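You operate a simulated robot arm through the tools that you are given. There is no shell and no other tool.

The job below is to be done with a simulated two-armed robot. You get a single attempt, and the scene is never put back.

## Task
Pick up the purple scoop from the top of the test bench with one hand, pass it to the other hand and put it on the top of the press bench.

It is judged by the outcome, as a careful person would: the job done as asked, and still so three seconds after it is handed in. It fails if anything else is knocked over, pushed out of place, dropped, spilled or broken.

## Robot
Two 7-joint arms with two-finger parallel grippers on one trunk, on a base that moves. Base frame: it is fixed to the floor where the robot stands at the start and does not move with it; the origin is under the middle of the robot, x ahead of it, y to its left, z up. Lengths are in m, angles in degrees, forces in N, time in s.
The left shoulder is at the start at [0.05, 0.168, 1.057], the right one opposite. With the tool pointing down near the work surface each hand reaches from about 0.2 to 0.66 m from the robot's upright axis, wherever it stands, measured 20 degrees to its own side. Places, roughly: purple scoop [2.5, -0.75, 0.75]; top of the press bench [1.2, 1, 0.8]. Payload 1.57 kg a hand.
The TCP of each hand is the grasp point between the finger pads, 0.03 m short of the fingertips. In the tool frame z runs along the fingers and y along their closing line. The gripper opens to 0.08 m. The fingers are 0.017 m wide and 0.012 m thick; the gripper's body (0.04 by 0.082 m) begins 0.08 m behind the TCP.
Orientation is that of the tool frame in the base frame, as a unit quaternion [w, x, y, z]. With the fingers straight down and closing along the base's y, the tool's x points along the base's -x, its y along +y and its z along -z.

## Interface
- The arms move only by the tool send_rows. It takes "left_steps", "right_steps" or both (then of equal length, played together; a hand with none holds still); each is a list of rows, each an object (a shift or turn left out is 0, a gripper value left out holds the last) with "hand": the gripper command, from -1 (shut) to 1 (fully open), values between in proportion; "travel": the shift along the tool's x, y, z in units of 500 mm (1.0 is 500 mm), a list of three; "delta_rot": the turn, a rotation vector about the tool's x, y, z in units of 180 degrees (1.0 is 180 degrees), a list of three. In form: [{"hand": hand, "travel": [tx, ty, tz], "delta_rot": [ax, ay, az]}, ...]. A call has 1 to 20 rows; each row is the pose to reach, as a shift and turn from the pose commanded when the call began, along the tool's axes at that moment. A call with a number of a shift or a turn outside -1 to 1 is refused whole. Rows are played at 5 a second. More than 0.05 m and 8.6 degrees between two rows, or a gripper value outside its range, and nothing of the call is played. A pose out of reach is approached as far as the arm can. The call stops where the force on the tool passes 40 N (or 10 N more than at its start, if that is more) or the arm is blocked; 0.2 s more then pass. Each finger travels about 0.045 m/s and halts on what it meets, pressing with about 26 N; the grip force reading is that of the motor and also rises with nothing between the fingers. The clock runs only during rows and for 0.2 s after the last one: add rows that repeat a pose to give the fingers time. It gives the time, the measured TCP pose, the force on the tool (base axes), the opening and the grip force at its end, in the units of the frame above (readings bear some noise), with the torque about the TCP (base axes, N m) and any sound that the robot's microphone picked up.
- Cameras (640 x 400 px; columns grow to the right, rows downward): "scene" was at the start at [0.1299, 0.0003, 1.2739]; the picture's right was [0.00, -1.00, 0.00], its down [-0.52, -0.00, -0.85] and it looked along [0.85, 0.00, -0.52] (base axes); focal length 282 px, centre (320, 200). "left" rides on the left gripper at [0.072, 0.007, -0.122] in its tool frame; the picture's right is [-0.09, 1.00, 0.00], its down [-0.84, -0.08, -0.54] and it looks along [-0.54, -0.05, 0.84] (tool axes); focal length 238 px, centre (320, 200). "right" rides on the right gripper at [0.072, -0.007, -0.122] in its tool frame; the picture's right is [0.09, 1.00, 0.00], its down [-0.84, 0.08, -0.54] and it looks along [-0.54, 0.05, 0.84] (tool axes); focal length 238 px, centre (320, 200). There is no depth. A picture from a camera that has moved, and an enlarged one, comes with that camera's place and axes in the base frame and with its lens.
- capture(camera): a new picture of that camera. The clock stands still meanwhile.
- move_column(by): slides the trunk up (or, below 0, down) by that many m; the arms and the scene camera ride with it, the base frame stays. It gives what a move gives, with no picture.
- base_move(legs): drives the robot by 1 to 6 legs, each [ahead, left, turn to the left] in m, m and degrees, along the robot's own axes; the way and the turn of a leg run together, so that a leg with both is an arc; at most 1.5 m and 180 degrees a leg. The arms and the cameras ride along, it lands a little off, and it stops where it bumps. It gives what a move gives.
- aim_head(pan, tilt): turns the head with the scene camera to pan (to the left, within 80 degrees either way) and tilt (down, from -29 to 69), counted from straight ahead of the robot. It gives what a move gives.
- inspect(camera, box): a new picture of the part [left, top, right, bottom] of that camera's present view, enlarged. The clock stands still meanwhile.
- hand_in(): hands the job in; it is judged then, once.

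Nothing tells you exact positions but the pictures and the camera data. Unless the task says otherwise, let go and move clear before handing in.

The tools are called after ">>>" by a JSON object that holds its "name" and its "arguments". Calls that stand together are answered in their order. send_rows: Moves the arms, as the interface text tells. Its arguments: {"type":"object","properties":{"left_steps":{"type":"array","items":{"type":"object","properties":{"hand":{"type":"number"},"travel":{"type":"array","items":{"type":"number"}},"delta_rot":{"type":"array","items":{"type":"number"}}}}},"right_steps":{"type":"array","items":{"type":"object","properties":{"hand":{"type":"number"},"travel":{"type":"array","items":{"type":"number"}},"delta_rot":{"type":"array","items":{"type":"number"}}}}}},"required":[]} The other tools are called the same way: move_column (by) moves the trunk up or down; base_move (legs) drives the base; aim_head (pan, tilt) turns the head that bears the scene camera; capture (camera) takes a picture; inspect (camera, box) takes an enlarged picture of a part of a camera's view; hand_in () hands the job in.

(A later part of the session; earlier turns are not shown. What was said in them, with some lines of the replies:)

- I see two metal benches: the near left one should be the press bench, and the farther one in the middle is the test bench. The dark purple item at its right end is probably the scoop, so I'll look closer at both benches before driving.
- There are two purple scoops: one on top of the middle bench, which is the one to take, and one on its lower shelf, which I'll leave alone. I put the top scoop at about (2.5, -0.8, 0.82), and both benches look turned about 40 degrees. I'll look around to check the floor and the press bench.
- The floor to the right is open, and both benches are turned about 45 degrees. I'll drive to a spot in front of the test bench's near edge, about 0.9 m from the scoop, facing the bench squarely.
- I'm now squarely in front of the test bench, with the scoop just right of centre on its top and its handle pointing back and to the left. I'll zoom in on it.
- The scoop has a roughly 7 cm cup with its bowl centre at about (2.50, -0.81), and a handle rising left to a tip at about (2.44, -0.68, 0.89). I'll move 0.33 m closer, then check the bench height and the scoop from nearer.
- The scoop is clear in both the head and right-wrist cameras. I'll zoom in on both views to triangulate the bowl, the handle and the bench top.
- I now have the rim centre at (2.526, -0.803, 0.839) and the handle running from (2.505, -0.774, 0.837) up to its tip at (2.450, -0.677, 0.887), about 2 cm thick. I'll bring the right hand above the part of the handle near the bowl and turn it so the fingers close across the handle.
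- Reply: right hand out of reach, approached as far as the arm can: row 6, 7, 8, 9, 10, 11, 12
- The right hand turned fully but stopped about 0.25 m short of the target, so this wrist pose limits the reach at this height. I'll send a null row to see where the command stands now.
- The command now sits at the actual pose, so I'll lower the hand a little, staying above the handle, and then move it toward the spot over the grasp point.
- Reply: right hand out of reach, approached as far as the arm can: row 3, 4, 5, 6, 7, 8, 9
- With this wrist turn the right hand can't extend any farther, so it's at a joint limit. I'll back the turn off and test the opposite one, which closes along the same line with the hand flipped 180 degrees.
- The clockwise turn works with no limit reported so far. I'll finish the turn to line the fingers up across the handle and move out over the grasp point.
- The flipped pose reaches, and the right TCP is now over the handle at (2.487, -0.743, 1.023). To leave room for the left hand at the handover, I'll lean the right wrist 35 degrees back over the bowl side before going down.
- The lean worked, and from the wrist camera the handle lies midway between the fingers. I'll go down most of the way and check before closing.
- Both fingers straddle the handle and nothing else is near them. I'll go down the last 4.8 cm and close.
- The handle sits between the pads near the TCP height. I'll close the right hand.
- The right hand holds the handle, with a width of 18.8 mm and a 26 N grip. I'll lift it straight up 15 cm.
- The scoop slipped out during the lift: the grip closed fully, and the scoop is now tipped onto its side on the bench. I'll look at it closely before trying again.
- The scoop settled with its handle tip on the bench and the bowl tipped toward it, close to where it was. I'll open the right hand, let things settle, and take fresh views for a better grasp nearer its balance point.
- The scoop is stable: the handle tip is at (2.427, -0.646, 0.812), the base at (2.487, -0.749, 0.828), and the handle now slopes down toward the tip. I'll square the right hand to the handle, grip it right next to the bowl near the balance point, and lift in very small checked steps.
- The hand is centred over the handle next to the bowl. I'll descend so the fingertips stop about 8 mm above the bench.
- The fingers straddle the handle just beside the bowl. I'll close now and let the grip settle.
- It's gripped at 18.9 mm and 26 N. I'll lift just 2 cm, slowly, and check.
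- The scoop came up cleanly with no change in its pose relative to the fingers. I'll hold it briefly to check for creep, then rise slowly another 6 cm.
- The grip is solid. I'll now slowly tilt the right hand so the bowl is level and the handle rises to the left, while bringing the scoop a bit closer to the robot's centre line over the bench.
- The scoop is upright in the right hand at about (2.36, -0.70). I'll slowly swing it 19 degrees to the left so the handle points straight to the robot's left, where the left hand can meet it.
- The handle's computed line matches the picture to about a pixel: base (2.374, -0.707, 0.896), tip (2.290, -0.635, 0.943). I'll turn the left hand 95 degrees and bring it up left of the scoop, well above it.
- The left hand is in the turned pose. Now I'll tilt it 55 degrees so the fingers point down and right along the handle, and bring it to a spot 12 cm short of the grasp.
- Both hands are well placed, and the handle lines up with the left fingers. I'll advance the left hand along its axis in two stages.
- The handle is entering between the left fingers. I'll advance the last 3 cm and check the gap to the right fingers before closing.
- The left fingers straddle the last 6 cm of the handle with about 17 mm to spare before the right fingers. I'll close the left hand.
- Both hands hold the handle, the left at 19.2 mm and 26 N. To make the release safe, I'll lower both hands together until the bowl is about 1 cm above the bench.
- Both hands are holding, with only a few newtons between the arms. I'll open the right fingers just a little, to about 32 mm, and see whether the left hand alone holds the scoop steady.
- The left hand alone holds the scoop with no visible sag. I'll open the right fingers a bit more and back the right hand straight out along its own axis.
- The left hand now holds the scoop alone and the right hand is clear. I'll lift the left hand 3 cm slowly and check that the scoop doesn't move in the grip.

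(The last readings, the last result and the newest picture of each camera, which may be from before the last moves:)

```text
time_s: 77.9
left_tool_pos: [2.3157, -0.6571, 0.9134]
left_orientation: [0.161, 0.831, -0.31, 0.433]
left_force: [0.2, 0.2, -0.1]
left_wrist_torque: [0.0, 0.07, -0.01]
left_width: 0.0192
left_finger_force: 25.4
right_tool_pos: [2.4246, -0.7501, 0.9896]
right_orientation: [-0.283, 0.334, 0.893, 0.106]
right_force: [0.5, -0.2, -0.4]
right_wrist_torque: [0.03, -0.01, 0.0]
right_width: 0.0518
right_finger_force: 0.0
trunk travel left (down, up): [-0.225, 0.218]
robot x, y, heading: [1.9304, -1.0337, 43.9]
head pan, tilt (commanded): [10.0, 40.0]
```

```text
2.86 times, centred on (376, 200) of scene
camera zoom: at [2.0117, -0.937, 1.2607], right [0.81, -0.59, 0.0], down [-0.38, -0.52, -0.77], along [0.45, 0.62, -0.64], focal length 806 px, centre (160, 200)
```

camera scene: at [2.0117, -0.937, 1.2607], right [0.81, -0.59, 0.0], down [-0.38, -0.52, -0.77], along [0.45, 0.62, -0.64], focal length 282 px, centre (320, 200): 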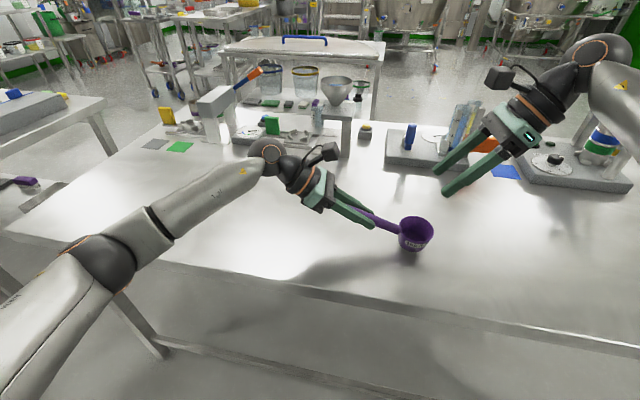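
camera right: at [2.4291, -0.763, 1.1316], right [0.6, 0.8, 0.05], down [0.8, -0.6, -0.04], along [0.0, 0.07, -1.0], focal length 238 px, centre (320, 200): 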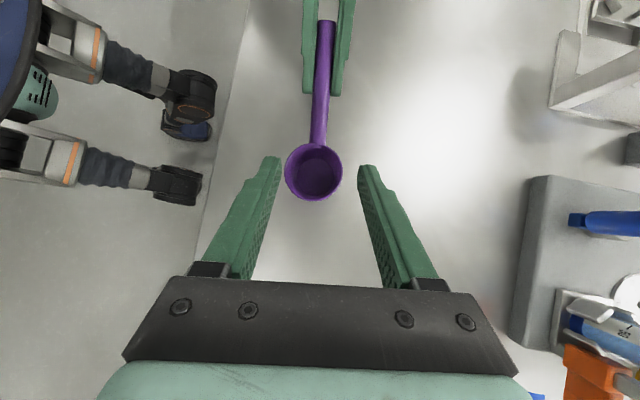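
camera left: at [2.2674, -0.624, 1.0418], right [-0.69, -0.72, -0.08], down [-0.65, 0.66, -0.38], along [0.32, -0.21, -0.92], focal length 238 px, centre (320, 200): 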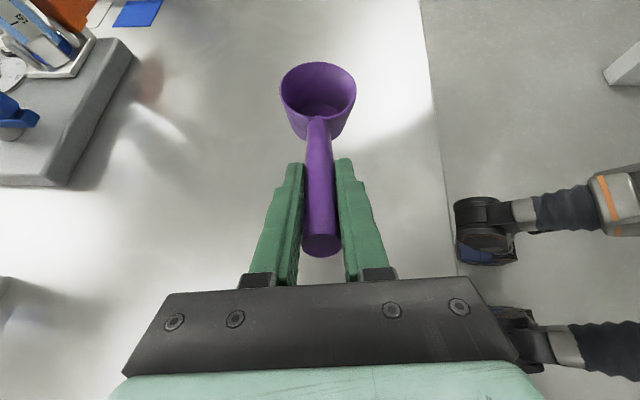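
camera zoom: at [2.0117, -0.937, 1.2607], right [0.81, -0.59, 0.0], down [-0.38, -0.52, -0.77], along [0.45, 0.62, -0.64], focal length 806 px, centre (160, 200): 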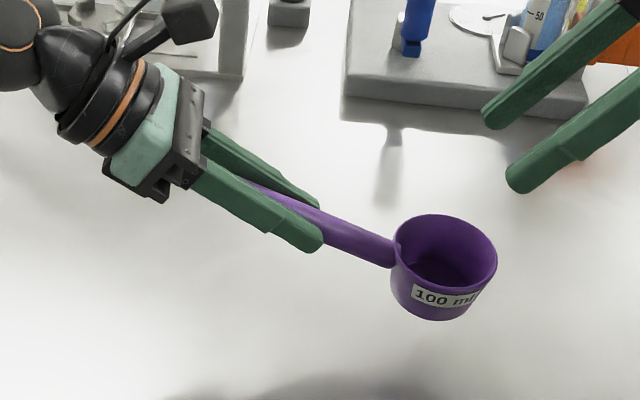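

The grip is rigid: the bowl sits at exactly the same place in the left camera. I'll raise the scoop and pull the right hand back, then drive away from the test bench.

>>> {"name": "send_rows", "arguments": {"left_steps": [{"hand": -1, "travel": [0.0123, 0, -0.0086]}, {"hand": -1, "travel": [0.0247, 0, -0.0172]}, {"hand": -1, "travel": [0.0411, 0, -0.0286]}, {"hand": -1, "travel": [0.0576, 0, -0.0401]}, {"hand": -1, "travel": [0.074, 0, -0.0515]}, {"hand": -1, "travel": [0.0905, 0, -0.063]}, {"hand": -1, "travel": [0.1069, 0, -0.0744]}, {"hand": -1, "travel": [0.1234, 0, -0.0859]}, {"hand": -1, "travel": [0.1398, 0, -0.0973]}, {"hand": -1, "travel": [0.1563, 0, -0.1088]}, {"hand": -1, "travel": [0.1727, 0, -0.1202]}, {"hand": -1, "travel": [0.1892, 0, -0.1317]}, {"hand": -1, "travel": [0.2056, 0, -0.1431]}, {"hand": -1, "travel": [0.2221, 0, -0.1546]}, {"hand": -1, "travel": [0.2344, 0, -0.1631]}, {"hand": -1, "travel": [0.2467, 0, -0.1717]}], "right_steps": [{"travel": [0.0082, -0.0149, -0.0095]}, {"travel": [0.0165, -0.0299, -0.019]}, {"travel": [0.0248, -0.0448, -0.0284]}, {"travel": [0.033, -0.0598, -0.0379]}, {"travel": [0.0413, -0.0747, -0.0474]}, {"travel": [0.0495, -0.0896, -0.0569]}, {"travel": [0.0578, -0.1046, -0.0663]}, {"travel": [0.066, -0.1195, -0.0758]}, {"travel": [0.0743, -0.1344, -0.0853]}, {"travel": [0.0825, -0.1494, -0.0948]}, {"travel": [0.0908, -0.1643, -0.1042]}, {"travel": [0.099, -0.1793, -0.1137]}, {"travel": [0.1073, -0.1942, -0.1232]}, {"travel": [0.1155, -0.2091, -0.1327]}, {"travel": [0.1238, -0.2241, -0.1421]}, {"travel": [0.132, -0.239, -0.1516]}]}}

>>> {"name": "capture", "arguments": {"camera": "left"}}

>>> {"name": "capture", "arguments": {"camera": "scene"}}

```text
time_s: 81.3
left_tool_pos: [2.3153, -0.6575, 1.0634]
left_orientation: [0.162, 0.831, -0.31, 0.433]
left_force: [-0.2, 0.5, -0.7]
left_wrist_torque: [0.05, 0.03, -0.01]
left_width: 0.0193
left_finger_force: 25.9
right_tool_pos: [2.3383, -0.8335, 1.0901]
right_orientation: [-0.282, 0.335, 0.893, 0.107]
right_force: [-0.2, -0.2, 0.7]
right_wrist_torque: [0.03, 0.01, -0.04]
right_width: 0.052
right_finger_force: 0.0
trunk travel left (down, up): [-0.225, 0.218]
robot x, y, heading: [1.9341, -1.0348, 44.2]
head pan, tilt (commanded): [10.0, 40.0]
```

```text
taken
camera left: at [2.2678, -0.6249, 1.1924], right [-0.69, -0.72, -0.08], down [-0.65, 0.66, -0.38], along [0.32, -0.21, -0.92], focal length 238 px, centre (320, 200)
```

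left: 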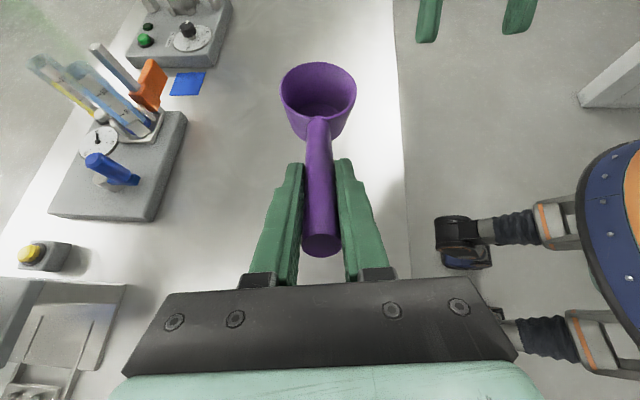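

```text
taken
camera scene: at [2.0116, -0.9371, 1.2607], right [0.81, -0.59, 0.0], down [-0.38, -0.52, -0.77], along [0.45, 0.62, -0.64], focal length 282 px, centre (320, 200)
```

scene: 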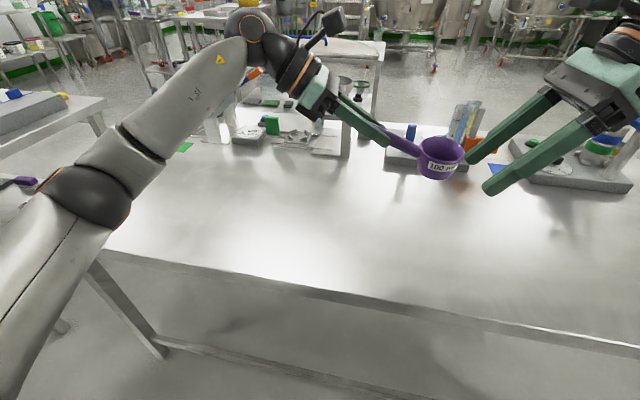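

The scoop is secure and clear of everything. I'll drive straight back 0.4 m and check the grip.

>>> {"name": "base_move", "arguments": {"legs": [[-0.2, 0, 0], [-0.2, 0, 0]]}}

>>> {"name": "capture", "arguments": {"camera": "left"}}

>>> {"name": "aim_head", "arguments": {"pan": 60, "tilt": 30}}

>>> {"name": "capture", "arguments": {"camera": "scene"}}

```text
time_s: 84.1
left_tool_pos: [2.0279, -0.9388, 1.0633]
left_orientation: [0.162, 0.831, -0.311, 0.432]
left_force: [-0.6, -0.1, -0.5]
left_wrist_torque: [0.03, 0.03, 0.0]
left_width: 0.0192
left_finger_force: 25.8
right_tool_pos: [2.048, -1.1142, 1.0881]
right_orientation: [-0.282, 0.336, 0.892, 0.107]
right_force: [0.2, -0.7, -0.2]
right_wrist_torque: [-0.01, -0.02, 0.0]
right_width: 0.0518
right_finger_force: 0.2
trunk travel left (down, up): [-0.225, 0.218]
robot x, y, heading: [1.642, -1.3116, 43.7]
head pan, tilt (commanded): [10.0, 40.0]
```

```text
taken
camera left: at [1.9791, -0.905, 1.1922], right [-0.69, -0.72, -0.08], down [-0.65, 0.67, -0.38], along [0.32, -0.21, -0.92], focal length 238 px, centre (320, 200)
```

left: 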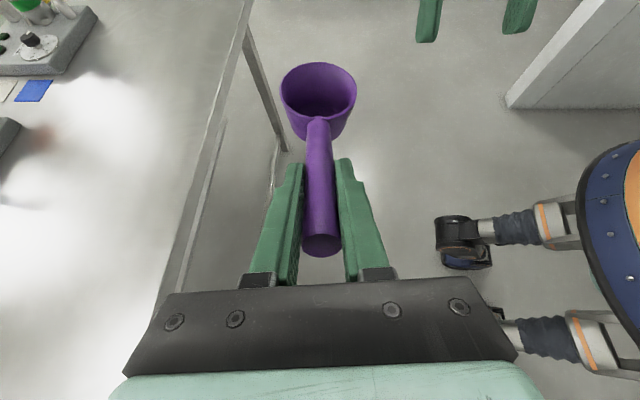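

```text
time_s: 85.3
left_tool_pos: [2.0286, -0.937, 1.0642]
left_orientation: [0.161, 0.831, -0.31, 0.432]
left_force: [-0.1, -1.2, -0.6]
left_wrist_torque: [0.01, 0.09, 0.0]
left_width: 0.0192
left_finger_force: 25.9
right_tool_pos: [2.0491, -1.1128, 1.0891]
right_orientation: [-0.282, 0.336, 0.892, 0.106]
right_force: [0.8, 0.7, -0.1]
right_wrist_torque: [-0.02, 0.02, -0.03]
right_width: 0.0519
right_finger_force: 0.0
trunk travel left (down, up): [-0.225, 0.218]
robot x, y, heading: [1.6425, -1.314, 44.2]
head pan, tilt (commanded): [60.0, 30.0]
```

```text
taken
camera scene: at [1.6506, -1.1969, 1.2761], right [0.97, 0.24, 0.0], down [0.12, -0.49, -0.87], along [-0.21, 0.84, -0.5], focal length 282 px, centre (320, 200)
```

scene: 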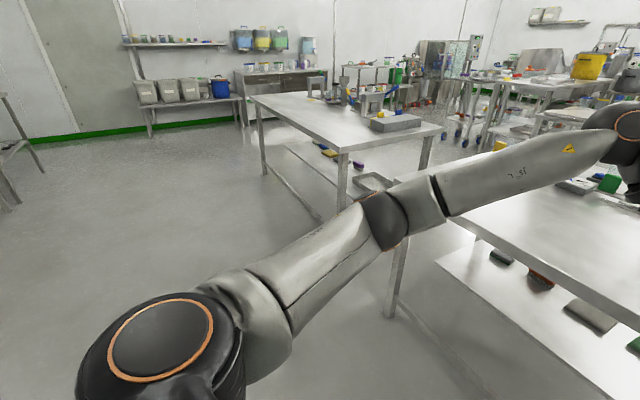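

The scoop hasn't moved in the grip. The press bench's near part looks clear, so I'll slide left along the open floor, parallel to both benches, to get in front of it.

>>> {"name": "base_move", "arguments": {"legs": [[0, 0.9, 0], [0, 0.9, 0]]}}

>>> {"name": "capture", "arguments": {"camera": "left"}}

>>> {"name": "aim_head", "arguments": {"pan": 0, "tilt": 30}}

>>> {"name": "capture", "arguments": {"camera": "scene"}}

```text
time_s: 101.5
left_tool_pos: [0.8047, 0.3914, 1.0637]
left_orientation: [0.166, 0.827, -0.321, 0.43]
left_force: [-0.3, 0.2, -1.7]
left_wrist_torque: [0.03, 0.05, 0.02]
left_width: 0.019
left_finger_force: 26.3
right_tool_pos: [0.8233, 0.2159, 1.0889]
right_orientation: [-0.281, 0.347, 0.888, 0.109]
right_force: [-0.4, -0.4, 0.7]
right_wrist_torque: [0.03, -0.01, -0.01]
right_width: 0.0519
right_finger_force: 0.1
trunk travel left (down, up): [-0.225, 0.218]
robot x, y, heading: [0.4111, 0.0278, 42.3]
head pan, tilt (commanded): [60.0, 30.0]
```

```text
taken
camera left: at [0.7584, 0.4259, 1.192], right [-0.71, -0.7, -0.08], down [-0.63, 0.68, -0.38], along [0.31, -0.22, -0.92], focal length 238 px, centre (320, 200)
```

left: 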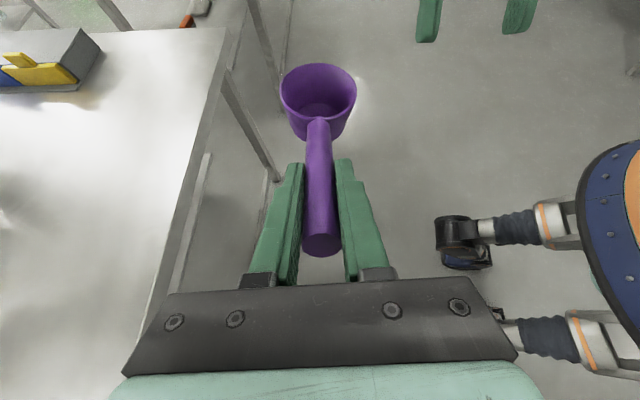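

```text
time_s: 102.8
left_tool_pos: [0.8054, 0.3918, 1.0633]
left_orientation: [0.168, 0.827, -0.322, 0.43]
left_force: [-0.3, 0.1, -1.5]
left_wrist_torque: [0.01, 0.04, 0.0]
left_width: 0.0189
left_finger_force: 25.9
right_tool_pos: [0.8238, 0.2153, 1.0902]
right_orientation: [-0.281, 0.347, 0.888, 0.11]
right_force: [1.2, 0.1, -0.6]
right_wrist_torque: [0.0, 0.0, -0.03]
right_width: 0.0519
right_finger_force: 0.1
trunk travel left (down, up): [-0.225, 0.218]
robot x, y, heading: [0.4098, 0.0276, 42.5]
head pan, tilt (commanded): [0.0, 30.0]
```

```text
taken
camera scene: at [0.5082, 0.1148, 1.2761], right [0.67, -0.74, 0.0], down [-0.37, -0.34, -0.87], along [0.64, 0.58, -0.5], focal length 282 px, centre (320, 200)
```

scene: 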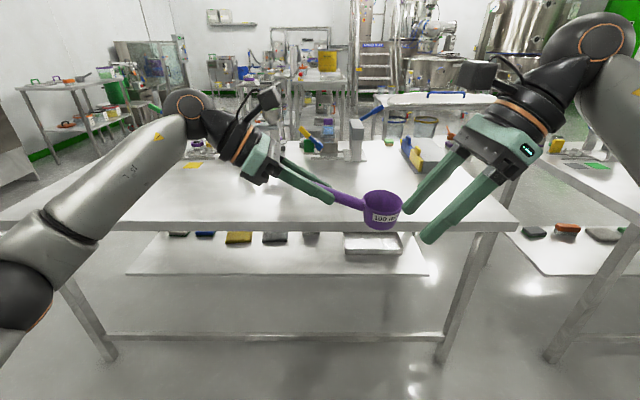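

I'm facing the press bench with its near edge about 0.79 m ahead, and the area in front of me is empty. I'll drive 0.38 m forward and look again.

>>> {"name": "base_move", "arguments": {"legs": [[0.2, 0, 0], [0.18, 0, 0]]}}

>>> {"name": "aim_head", "arguments": {"pan": 0, "tilt": 45}}

>>> {"name": "capture", "arguments": {"camera": "scene"}}

>>> {"name": "capture", "arguments": {"camera": "left"}}

>>> {"name": "capture", "arguments": {"camera": "right"}}

```text
time_s: 105.6
left_tool_pos: [1.0881, 0.6497, 1.0648]
left_orientation: [0.168, 0.827, -0.322, 0.43]
left_force: [-0.3, -0.4, -0.3]
left_wrist_torque: [0.05, 0.07, -0.01]
left_width: 0.0191
left_finger_force: 26.5
right_tool_pos: [1.1064, 0.4745, 1.0885]
right_orientation: [-0.281, 0.347, 0.888, 0.11]
right_force: [-0.2, 0.2, -0.1]
right_wrist_torque: [0.0, -0.01, 0.06]
right_width: 0.0519
right_finger_force: 0.2
trunk travel left (down, up): [-0.225, 0.218]
robot x, y, heading: [0.6974, 0.283, 42.3]
head pan, tilt (commanded): [0.0, 30.0]
```

```text
time_s: 106.3
left_tool_pos: [1.0885, 0.6504, 1.0623]
left_orientation: [0.167, 0.827, -0.321, 0.431]
left_force: [0.6, 0.5, -0.3]
left_wrist_torque: [0.06, 0.07, -0.02]
left_width: 0.0193
left_finger_force: 26.1
right_tool_pos: [1.1058, 0.4748, 1.0894]
right_orientation: [-0.28, 0.347, 0.888, 0.11]
right_force: [-0.8, 0.0, 0.3]
right_wrist_torque: [-0.01, -0.01, -0.05]
right_width: 0.0522
right_finger_force: 0.1
trunk travel left (down, up): [-0.225, 0.218]
robot x, y, heading: [0.6927, 0.2843, 42.6]
head pan, tilt (commanded): [0.0, 45.0]
```

```text
taken
camera scene: at [0.7848, 0.3674, 1.2535], right [0.67, -0.74, 0.0], down [-0.52, -0.48, -0.71], along [0.52, 0.48, -0.71], focal length 282 px, centre (320, 200)
```

scene: 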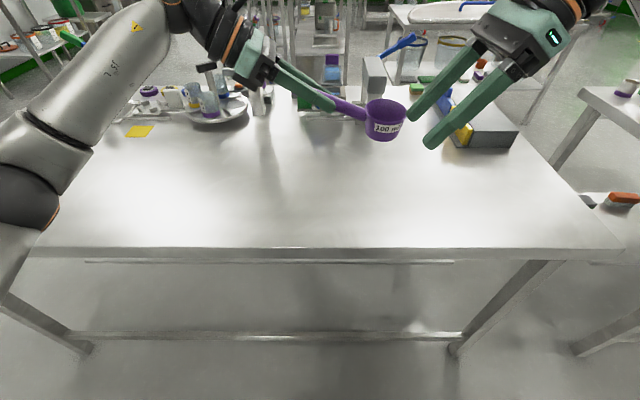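

```text
taken
camera left: at [1.0414, 0.6848, 1.192], right [-0.71, -0.7, -0.08], down [-0.63, 0.68, -0.38], along [0.31, -0.22, -0.92], focal length 238 px, centre (320, 200)
```

left: 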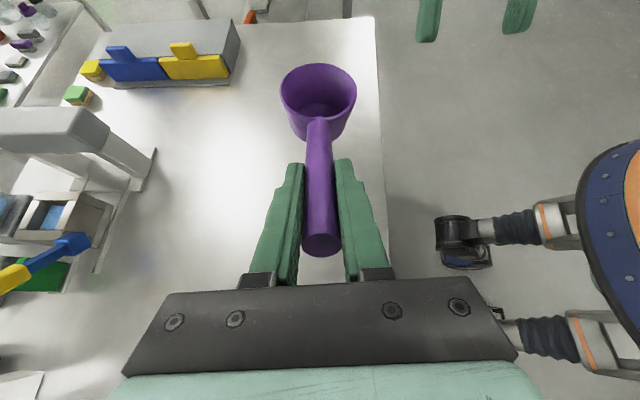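

```text
taken
camera right: at [1.1098, 0.4615, 1.2308], right [0.62, 0.78, 0.05], down [0.78, -0.62, -0.04], along [0.0, 0.07, -1.0], focal length 238 px, centre (320, 200)
```

right: 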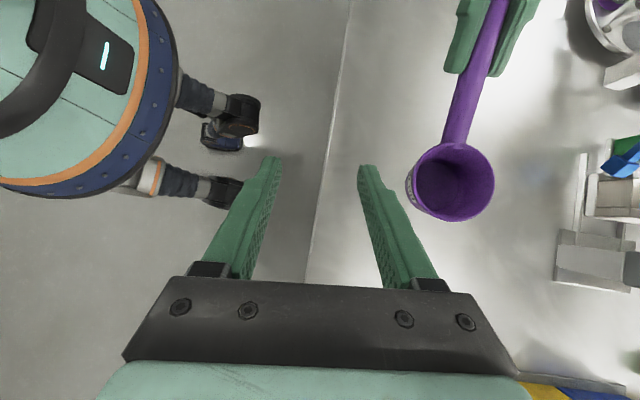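

The bowl is over the press bench about 10 cm in from its near edge, and this part of the bench is empty. I'll drive 4 cm more and then lower the scoop while moving it a little farther in.

>>> {"name": "base_move", "arguments": {"legs": [[0.04, 0, 0]]}}

>>> {"name": "inspect", "arguments": {"camera": "scene", "box": [200, 60, 540, 272]}}

```text
time_s: 107.2
left_tool_pos: [1.1167, 0.6765, 1.0641]
left_orientation: [0.168, 0.827, -0.321, 0.431]
left_force: [0.7, -0.4, -0.6]
left_wrist_torque: [0.0, 0.07, -0.05]
left_width: 0.0193
left_finger_force: 26.2
right_tool_pos: [1.1349, 0.5023, 1.0888]
right_orientation: [-0.281, 0.347, 0.888, 0.11]
right_force: [-0.5, 0.6, -0.5]
right_wrist_torque: [0.01, 0.01, 0.02]
right_width: 0.052
right_finger_force: 0.0
trunk travel left (down, up): [-0.225, 0.218]
robot x, y, heading: [0.7228, 0.3108, 42.5]
head pan, tilt (commanded): [0.0, 45.0]
```

```text
1.88 times, centred on (370, 166) of scene
camera zoom: at [0.8145, 0.3945, 1.2533], right [0.67, -0.74, 0.0], down [-0.52, -0.48, -0.71], along [0.52, 0.48, -0.71], focal length 531 px, centre (226, 264)
```

zoom: 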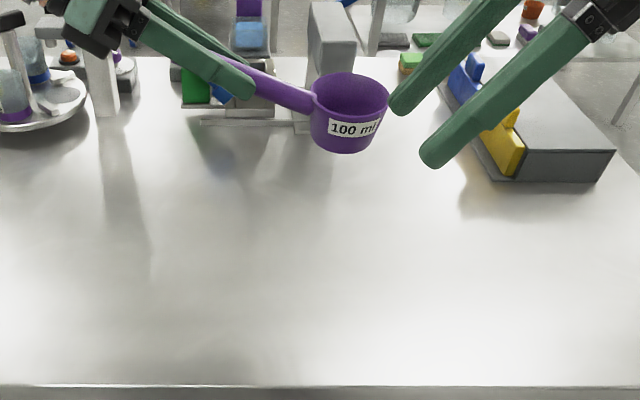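

The landing area is empty, with the tray and the press parts well behind it. I'll lower the scoop slowly 16 cm while moving it 4.5 cm farther over the bench.

>>> {"name": "send_rows", "arguments": {"left_steps": [{"hand": -1, "travel": [-0.0081, -0.0028, 0.0059]}, {"hand": -1, "travel": [-0.0242, -0.0084, 0.0178]}, {"hand": -1, "travel": [-0.0403, -0.014, 0.0297]}, {"hand": -1, "travel": [-0.0564, -0.0196, 0.0416]}, {"hand": -1, "travel": [-0.0725, -0.0252, 0.0535]}, {"hand": -1, "travel": [-0.0886, -0.0308, 0.0654]}, {"hand": -1, "travel": [-0.1047, -0.0364, 0.0773]}, {"hand": -1, "travel": [-0.1208, -0.042, 0.0892]}, {"hand": -1, "travel": [-0.137, -0.0476, 0.101]}, {"hand": -1, "travel": [-0.1531, -0.0532, 0.1129]}, {"hand": -1, "travel": [-0.1692, -0.0588, 0.1248]}, {"hand": -1, "travel": [-0.1853, -0.0644, 0.1367]}, {"hand": -1, "travel": [-0.2014, -0.07, 0.1486]}, {"hand": -1, "travel": [-0.2175, -0.0756, 0.1605]}, {"hand": -1, "travel": [-0.2336, -0.0812, 0.1724]}, {"hand": -1, "travel": [-0.2497, -0.0868, 0.1843]}, {"hand": -1, "travel": [-0.2578, -0.0896, 0.1902]}, {"hand": -1, "travel": [-0.2578, -0.0896, 0.1902]}]}}

>>> {"name": "capture", "arguments": {"camera": "scene"}}

>>> {"name": "capture", "arguments": {"camera": "left"}}

```text
time_s: 111.0
left_tool_pos: [1.1502, 0.7069, 0.9038]
left_orientation: [0.167, 0.827, -0.321, 0.431]
left_force: [0.1, 0.3, -1.2]
left_wrist_torque: [0.04, 0.05, 0.0]
left_width: 0.019
left_finger_force: 25.6
right_tool_pos: [1.1343, 0.5013, 1.0883]
right_orientation: [-0.281, 0.347, 0.888, 0.111]
right_force: [-0.5, -0.1, 0.0]
right_wrist_torque: [0.03, -0.01, 0.03]
right_width: 0.0519
right_finger_force: 0.1
trunk travel left (down, up): [-0.225, 0.218]
robot x, y, heading: [0.7235, 0.3086, 42.3]
head pan, tilt (commanded): [0.0, 45.0]
```

```text
taken
camera scene: at [0.8141, 0.3941, 1.2534], right [0.67, -0.74, 0.0], down [-0.52, -0.48, -0.71], along [0.52, 0.48, -0.71], focal length 282 px, centre (320, 200)
```

scene: 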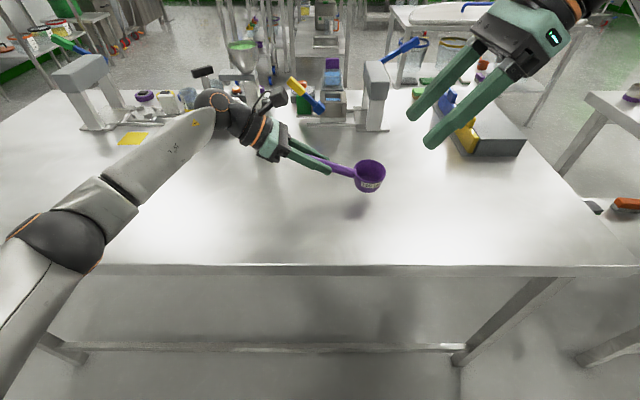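

```text
taken
camera left: at [1.104, 0.742, 1.0314], right [-0.71, -0.7, -0.08], down [-0.63, 0.68, -0.38], along [0.31, -0.22, -0.92], focal length 238 px, centre (320, 200)
```

left: 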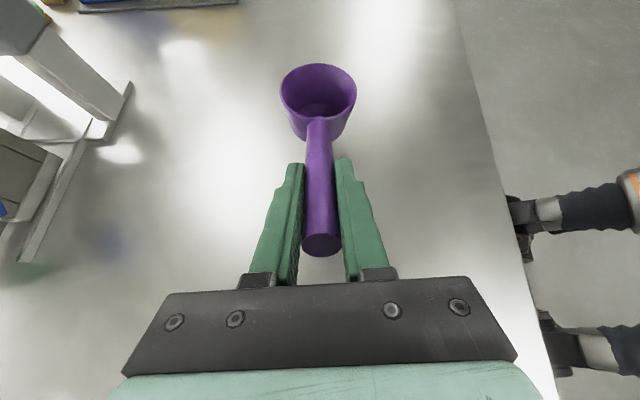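

The scoop is about 3 cm above an empty patch of the press bench. I'll lower it another 2 cm and look at the gap.

>>> {"name": "send_rows", "arguments": {"left_steps": [{"hand": -1, "travel": [-0.0082, 0, 0.0057]}, {"hand": -1, "travel": [-0.0164, 0, 0.0115]}, {"hand": -1, "travel": [-0.0246, 0, 0.0172]}, {"hand": -1, "travel": [-0.0328, 0, 0.023]}, {"hand": -1, "travel": [-0.0328, 0, 0.023]}]}}

>>> {"name": "inspect", "arguments": {"camera": "scene", "box": [290, 130, 430, 240]}}

```text
time_s: 112.2
left_tool_pos: [1.1506, 0.7075, 0.8833]
left_orientation: [0.167, 0.827, -0.321, 0.431]
left_force: [0.0, 0.8, -1.0]
left_wrist_torque: [0.02, 0.06, 0.03]
left_width: 0.0191
left_finger_force: 26.0
right_tool_pos: [1.1354, 0.5015, 1.0902]
right_orientation: [-0.281, 0.347, 0.888, 0.111]
right_force: [-0.4, -0.4, -0.4]
right_wrist_torque: [0.01, 0.0, -0.02]
right_width: 0.0519
right_finger_force: 0.1
trunk travel left (down, up): [-0.225, 0.218]
robot x, y, heading: [0.7271, 0.3149, 42.5]
head pan, tilt (commanded): [0.0, 45.0]
```

```text
3.64 times, centred on (360, 185) of scene
camera zoom: at [0.8141, 0.3941, 1.2534], right [0.67, -0.74, 0.0], down [-0.52, -0.48, -0.71], along [0.52, 0.48, -0.71], focal length 1026 px, centre (174, 254)
```

zoom: 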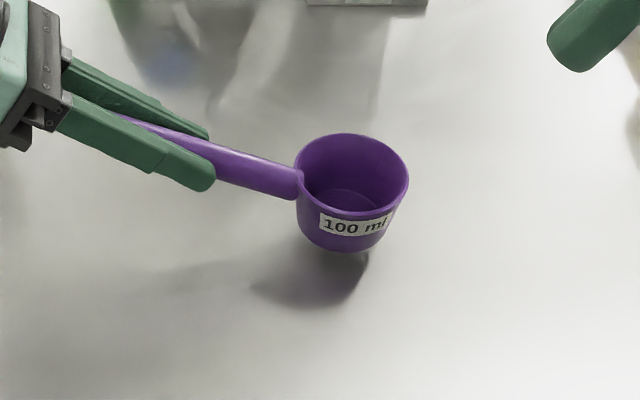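

There's still a small gap under the bowl. I'll lower in millimetre steps and watch the force for contact.

>>> {"name": "send_rows", "arguments": {"left_steps": [{"hand": -1, "travel": [-0.0033, 0, 0.0023]}, {"hand": -1, "travel": [-0.0066, 0, 0.0046]}, {"hand": -1, "travel": [-0.0098, 0, 0.0069]}, {"hand": -1, "travel": [-0.0131, 0, 0.0092]}, {"hand": -1, "travel": [-0.0131, 0, 0.0092]}]}}

>>> {"name": "inspect", "arguments": {"camera": "scene", "box": [290, 130, 430, 240]}}

```text
time_s: 113.4
left_tool_pos: [1.1513, 0.7079, 0.8749]
left_orientation: [0.168, 0.826, -0.322, 0.431]
left_force: [-0.9, 0.1, 0.4]
left_wrist_torque: [-0.01, 0.03, -0.01]
left_width: 0.0192
left_finger_force: 26.0
right_tool_pos: [1.1343, 0.5016, 1.0885]
right_orientation: [-0.28, 0.347, 0.888, 0.111]
right_force: [0.1, -0.3, 0.1]
right_wrist_torque: [-0.05, 0.01, -0.01]
right_width: 0.0523
right_finger_force: 0.0
trunk travel left (down, up): [-0.225, 0.218]
robot x, y, heading: [0.7228, 0.3139, 42.6]
head pan, tilt (commanded): [0.0, 45.0]
```

```text
3.64 times, centred on (360, 185) of scene
camera zoom: at [0.8139, 0.3941, 1.2535], right [0.67, -0.74, 0.0], down [-0.52, -0.48, -0.71], along [0.52, 0.48, -0.71], focal length 1026 px, centre (174, 254)
```

zoom: 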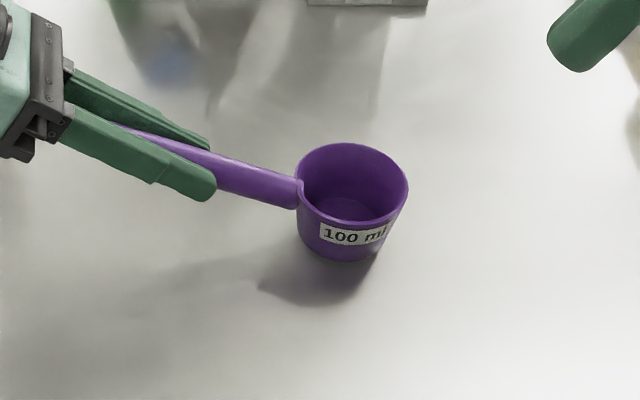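

The gap is nearly closed. I'll go down a few more millimetres.

>>> {"name": "send_rows", "arguments": {"left_steps": [{"hand": -1, "travel": [-0.0025, 0, 0.0017]}, {"hand": -1, "travel": [-0.0049, 0, 0.0034]}, {"hand": -1, "travel": [-0.0049, 0, 0.0034]}]}}

>>> {"name": "inspect", "arguments": {"camera": "scene", "box": [290, 130, 430, 240]}}

```text
time_s: 114.2
left_tool_pos: [1.1503, 0.7075, 0.8758]
left_orientation: [0.167, 0.826, -0.322, 0.432]
left_force: [0.9, 1.2, 7.9]
left_wrist_torque: [-0.53, -0.52, 0.13]
left_width: 0.0193
left_finger_force: 26.2
right_tool_pos: [1.1336, 0.5015, 1.0903]
right_orientation: [-0.28, 0.347, 0.888, 0.11]
right_force: [-0.1, 0.5, 0.7]
right_wrist_torque: [0.06, -0.03, -0.01]
right_width: 0.0519
right_finger_force: 0.0
trunk travel left (down, up): [-0.225, 0.218]
robot x, y, heading: [0.7246, 0.3108, 42.3]
head pan, tilt (commanded): [0.0, 45.0]
```

```text
3.64 times, centred on (360, 185) of scene
camera zoom: at [0.8135, 0.3939, 1.2536], right [0.67, -0.74, 0.0], down [-0.52, -0.48, -0.71], along [0.52, 0.48, -0.71], focal length 1026 px, centre (174, 254)
```

zoom: 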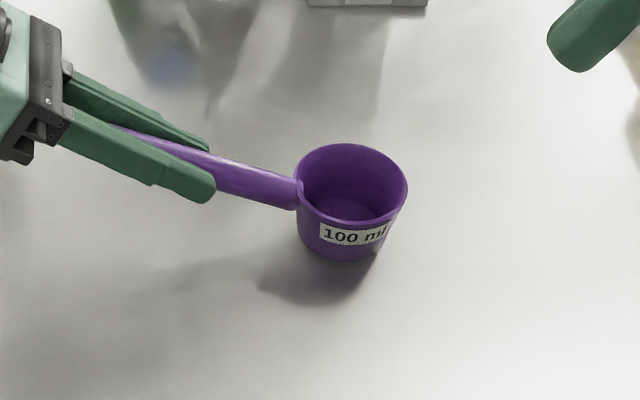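

Contact: about 8 N upward, with the torque placing it under the bowl. I'll ease up by 1.5 mm to take off most of that load, then open the left fingers gradually.

>>> {"name": "send_rows", "arguments": {"left_steps": [{"hand": -1, "travel": [0.0025, 0, -0.0017]}, {"hand": -1, "travel": [0.0025, 0, -0.0017]}]}}

```text
time_s: 114.8
left_tool_pos: [1.1491, 0.7079, 0.8745]
left_orientation: [0.168, 0.827, -0.322, 0.43]
left_force: [0.5, 1.6, 4.8]
left_wrist_torque: [-0.32, -0.35, 0.1]
left_width: 0.0194
left_finger_force: 25.9
right_tool_pos: [1.1359, 0.5016, 1.0904]
right_orientation: [-0.281, 0.347, 0.888, 0.11]
right_force: [-0.7, 0.0, 0.6]
right_wrist_torque: [-0.01, -0.02, 0.0]
right_width: 0.0522
right_finger_force: 0.1
trunk travel left (down, up): [-0.225, 0.218]
robot x, y, heading: [0.7253, 0.3119, 42.3]
head pan, tilt (commanded): [0.0, 45.0]
```

>>> {"name": "send_rows", "arguments": {"left_steps": [{"hand": -1, "travel": [0.002, 0, -0.0014]}, {"hand": -1, "travel": [0.002, 0, -0.0014]}]}}

>>> {"name": "inspect", "arguments": {"camera": "scene", "box": [290, 130, 430, 240]}}

```text
time_s: 115.4
left_tool_pos: [1.1511, 0.707, 0.8742]
left_orientation: [0.168, 0.827, -0.322, 0.429]
left_force: [0.7, -0.9, 0.2]
left_wrist_torque: [0.01, -0.03, 0.04]
left_width: 0.0191
left_finger_force: 26.4
right_tool_pos: [1.1348, 0.5016, 1.0897]
right_orientation: [-0.281, 0.347, 0.888, 0.11]
right_force: [0.1, -0.2, -0.3]
right_wrist_torque: [0.02, 0.0, -0.03]
right_width: 0.0521
right_finger_force: 0.1
trunk travel left (down, up): [-0.225, 0.218]
robot x, y, heading: [0.722, 0.3158, 42.2]
head pan, tilt (commanded): [0.0, 45.0]
```

```text
3.64 times, centred on (360, 185) of scene
camera zoom: at [0.814, 0.3941, 1.2534], right [0.67, -0.74, 0.0], down [-0.52, -0.48, -0.71], along [0.52, 0.48, -0.71], focal length 1026 px, centre (174, 254)
```

zoom: 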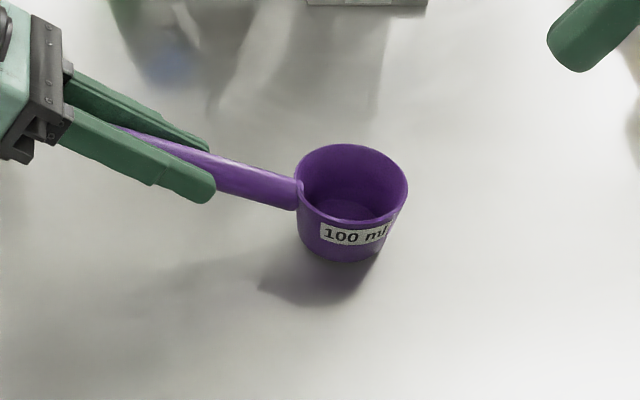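

The bowl now rests on the bench with almost no load on the wrist. I'll open the left fingers gradually.

>>> {"name": "send_rows", "arguments": {"left_steps": [{"hand": -0.5}, {"hand": -0.46}, {"hand": -0.42}, {"hand": -0.38}, {"hand": -0.34}, {"hand": -0.3}, {"hand": -0.2}, {"hand": -0.1}, {"hand": 0}, {"hand": 0.1}, {"hand": 0.2}, {"hand": 0.3}, {"hand": 0.3}]}}

>>> {"name": "inspect", "arguments": {"camera": "scene", "box": [290, 130, 430, 240]}}

>>> {"name": "capture", "arguments": {"camera": "left"}}

```text
time_s: 118.2
left_tool_pos: [1.1495, 0.7079, 0.8756]
left_orientation: [0.168, 0.826, -0.322, 0.431]
left_force: [0.5, 1.3, -0.2]
left_wrist_torque: [-0.01, -0.01, 0.0]
left_width: 0.0521
left_finger_force: 0.0
right_tool_pos: [1.1348, 0.5024, 1.0896]
right_orientation: [-0.28, 0.348, 0.888, 0.11]
right_force: [-0.1, -0.8, -0.5]
right_wrist_torque: [0.01, 0.01, 0.0]
right_width: 0.0522
right_finger_force: 0.0
trunk travel left (down, up): [-0.225, 0.218]
robot x, y, heading: [0.7208, 0.31, 42.1]
head pan, tilt (commanded): [0.0, 45.0]
```

```text
3.64 times, centred on (360, 185) of scene
camera zoom: at [0.814, 0.3941, 1.2535], right [0.67, -0.74, 0.0], down [-0.52, -0.48, -0.71], along [0.52, 0.48, -0.71], focal length 1026 px, centre (174, 254)
```

zoom: 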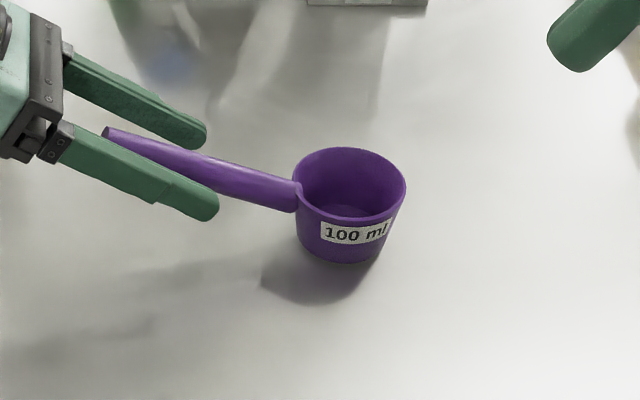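

```text
taken
camera left: at [1.104, 0.7419, 1.0036], right [-0.71, -0.7, -0.08], down [-0.63, 0.68, -0.38], along [0.31, -0.22, -0.92], focal length 238 px, centre (320, 200)
```

left: 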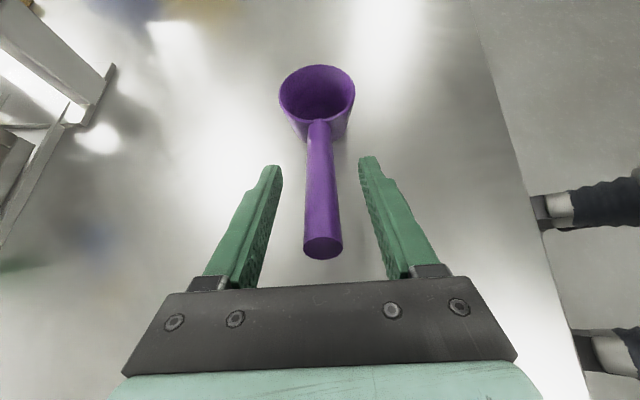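

The scoop stands upright on its own on the press bench. I'll open fully and back the left hand straight out along its axis.

>>> {"name": "send_rows", "arguments": {"left_steps": [{"hand": 0.6}, {"hand": 0.9}, {"hand": 0.9, "travel": [0, 0, -0.02]}, {"hand": 0.9, "travel": [0, 0, -0.05]}, {"hand": 0.9, "travel": [0, 0, -0.09]}, {"hand": 0.9, "travel": [0, 0, -0.14]}, {"hand": 0.9, "travel": [0, 0, -0.19]}, {"hand": 0.9, "travel": [0, 0, -0.24]}, {"hand": 0.9, "travel": [0, 0, -0.29]}, {"hand": 0.9, "travel": [0, 0, -0.34]}, {"hand": 0.9, "travel": [0, 0, -0.34]}]}}

>>> {"name": "capture", "arguments": {"camera": "scene"}}

>>> {"name": "capture", "arguments": {"camera": "left"}}

```text
time_s: 120.6
left_tool_pos: [1.0493, 0.8022, 0.9735]
left_orientation: [0.168, 0.826, -0.322, 0.431]
left_force: [-0.7, -0.4, -0.3]
left_wrist_torque: [0.0, 0.01, -0.01]
left_width: 0.076
left_finger_force: 0.0
right_tool_pos: [1.1353, 0.5008, 1.0895]
right_orientation: [-0.281, 0.348, 0.888, 0.111]
right_force: [-0.2, -0.1, -0.2]
right_wrist_torque: [-0.02, -0.01, -0.01]
right_width: 0.0517
right_finger_force: 0.1
trunk travel left (down, up): [-0.225, 0.218]
robot x, y, heading: [0.7245, 0.3126, 42.3]
head pan, tilt (commanded): [0.0, 45.0]
```

```text
taken
camera scene: at [0.814, 0.3941, 1.2535], right [0.67, -0.74, 0.0], down [-0.52, -0.48, -0.71], along [0.52, 0.48, -0.71], focal length 282 px, centre (320, 200)
```

scene: 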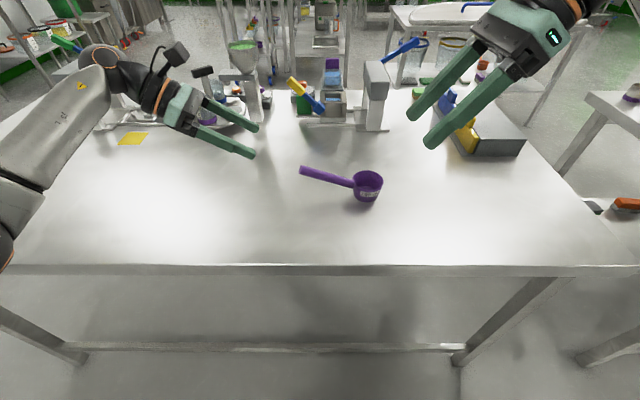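

```text
taken
camera left: at [1.0015, 0.836, 1.1012], right [-0.71, -0.7, -0.08], down [-0.63, 0.68, -0.38], along [0.31, -0.22, -0.92], focal length 238 px, centre (320, 200)
```

left: 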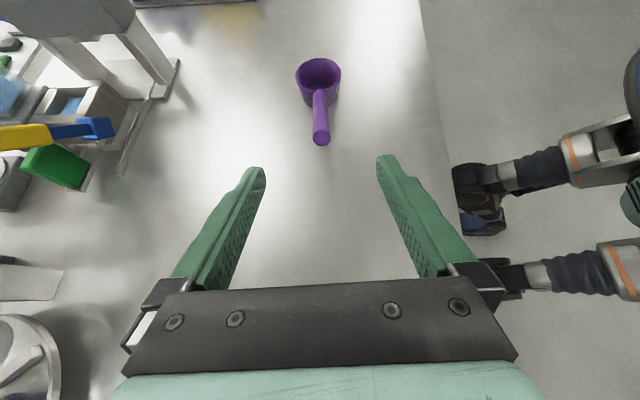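

The scoop stands upright on the press bench and the left hand is clear of it. I'll raise the left hand a little, let a few seconds pass, and do a last check.

>>> {"name": "send_rows", "arguments": {"left_steps": [{"travel": [0.041, 0, -0.0287]}, {"travel": [0.082, 0, -0.0574]}, {"travel": [0.123, 0, -0.0861]}, {"travel": [0.164, 0, -0.1148]}, {"travel": [0.164, 0, -0.1148]}, {"travel": [0.164, 0, -0.1148]}, {"travel": [0.164, 0, -0.1148]}, {"travel": [0.164, 0, -0.1148]}, {"travel": [0.164, 0, -0.1148]}, {"travel": [0.164, 0, -0.1148]}]}}

>>> {"name": "base_move", "arguments": {"legs": [[-0.25, 0, 0]]}}

>>> {"name": "capture", "arguments": {"camera": "scene"}}

>>> {"name": "inspect", "arguments": {"camera": "scene", "box": [60, 20, 600, 240]}}

```text
time_s: 122.8
left_tool_pos: [1.0467, 0.8019, 1.0727]
left_orientation: [0.168, 0.827, -0.322, 0.43]
left_force: [0.3, 1.2, -0.1]
left_wrist_torque: [-0.03, 0.02, 0.0]
left_width: 0.0759
left_finger_force: 0.1
right_tool_pos: [1.1345, 0.501, 1.0896]
right_orientation: [-0.28, 0.348, 0.888, 0.11]
right_force: [0.6, -0.2, -0.1]
right_wrist_torque: [0.02, -0.03, 0.0]
right_width: 0.0522
right_finger_force: 0.1
trunk travel left (down, up): [-0.225, 0.218]
robot x, y, heading: [0.7225, 0.3122, 42.3]
head pan, tilt (commanded): [0.0, 45.0]
```

```text
time_s: 124.6
left_tool_pos: [0.8634, 0.637, 1.0717]
left_orientation: [0.167, 0.827, -0.321, 0.431]
left_force: [-0.1, 0.4, 0.2]
left_wrist_torque: [-0.03, 0.01, 0.04]
left_width: 0.0762
left_finger_force: 0.1
right_tool_pos: [0.9513, 0.3358, 1.0893]
right_orientation: [-0.28, 0.346, 0.889, 0.11]
right_force: [-0.4, 0.6, -0.5]
right_wrist_torque: [-0.01, 0.0, 0.01]
right_width: 0.0519
right_finger_force: 0.1
trunk travel left (down, up): [-0.225, 0.218]
robot x, y, heading: [0.5462, 0.1438, 42.8]
head pan, tilt (commanded): [0.0, 45.0]
```

```text
taken
camera scene: at [0.6311, 0.2272, 1.2535], right [0.68, -0.74, 0.0], down [-0.52, -0.48, -0.71], along [0.52, 0.48, -0.71], focal length 282 px, centre (320, 200)
```

scene: 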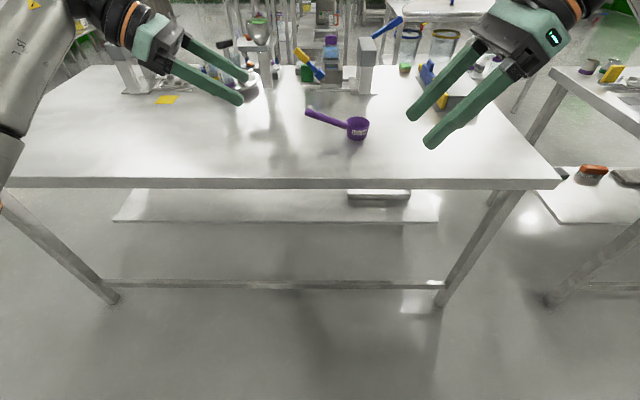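

```text
1.19 times, centred on (330, 130) of scene
camera zoom: at [0.6311, 0.2272, 1.2535], right [0.68, -0.74, 0.0], down [-0.52, -0.48, -0.71], along [0.52, 0.48, -0.71], focal length 334 px, centre (308, 283)
```

zoom: 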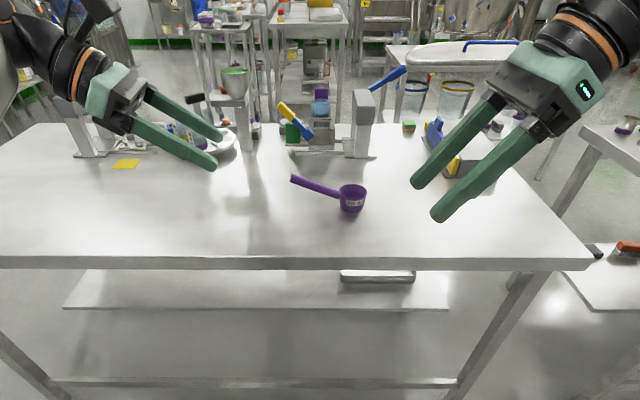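

The purple scoop stands upright on the press bench, it was passed from the right hand to the left, and both hands are empty and clear. Nothing else on either bench looks disturbed, so I'm handing in.

>>> {"name": "hand_in", "arguments": {}}

```text
The job is handed in.
```

The purple scoop is standing upright on the press bench, about 20 cm in from the near edge. The right hand picked it up from the test bench and passed it to the left hand, which set it down.

**Slip on the first try:** the scoop slid out of the right hand's grip as I lifted it and tipped over on the test bench. I picked it up again closer to the bowl, lifting slowly, and it held from then on.

**Other objects:** nothing else on either bench looked moved or knocked over in the pictures I took, and the robot didn't bump into anything while driving. I didn't touch the second purple scoop on the test bench's lower shelf.

Both hands are open and clear of the scoop, and I backed the robot about 25 cm away from the bench before handing in.
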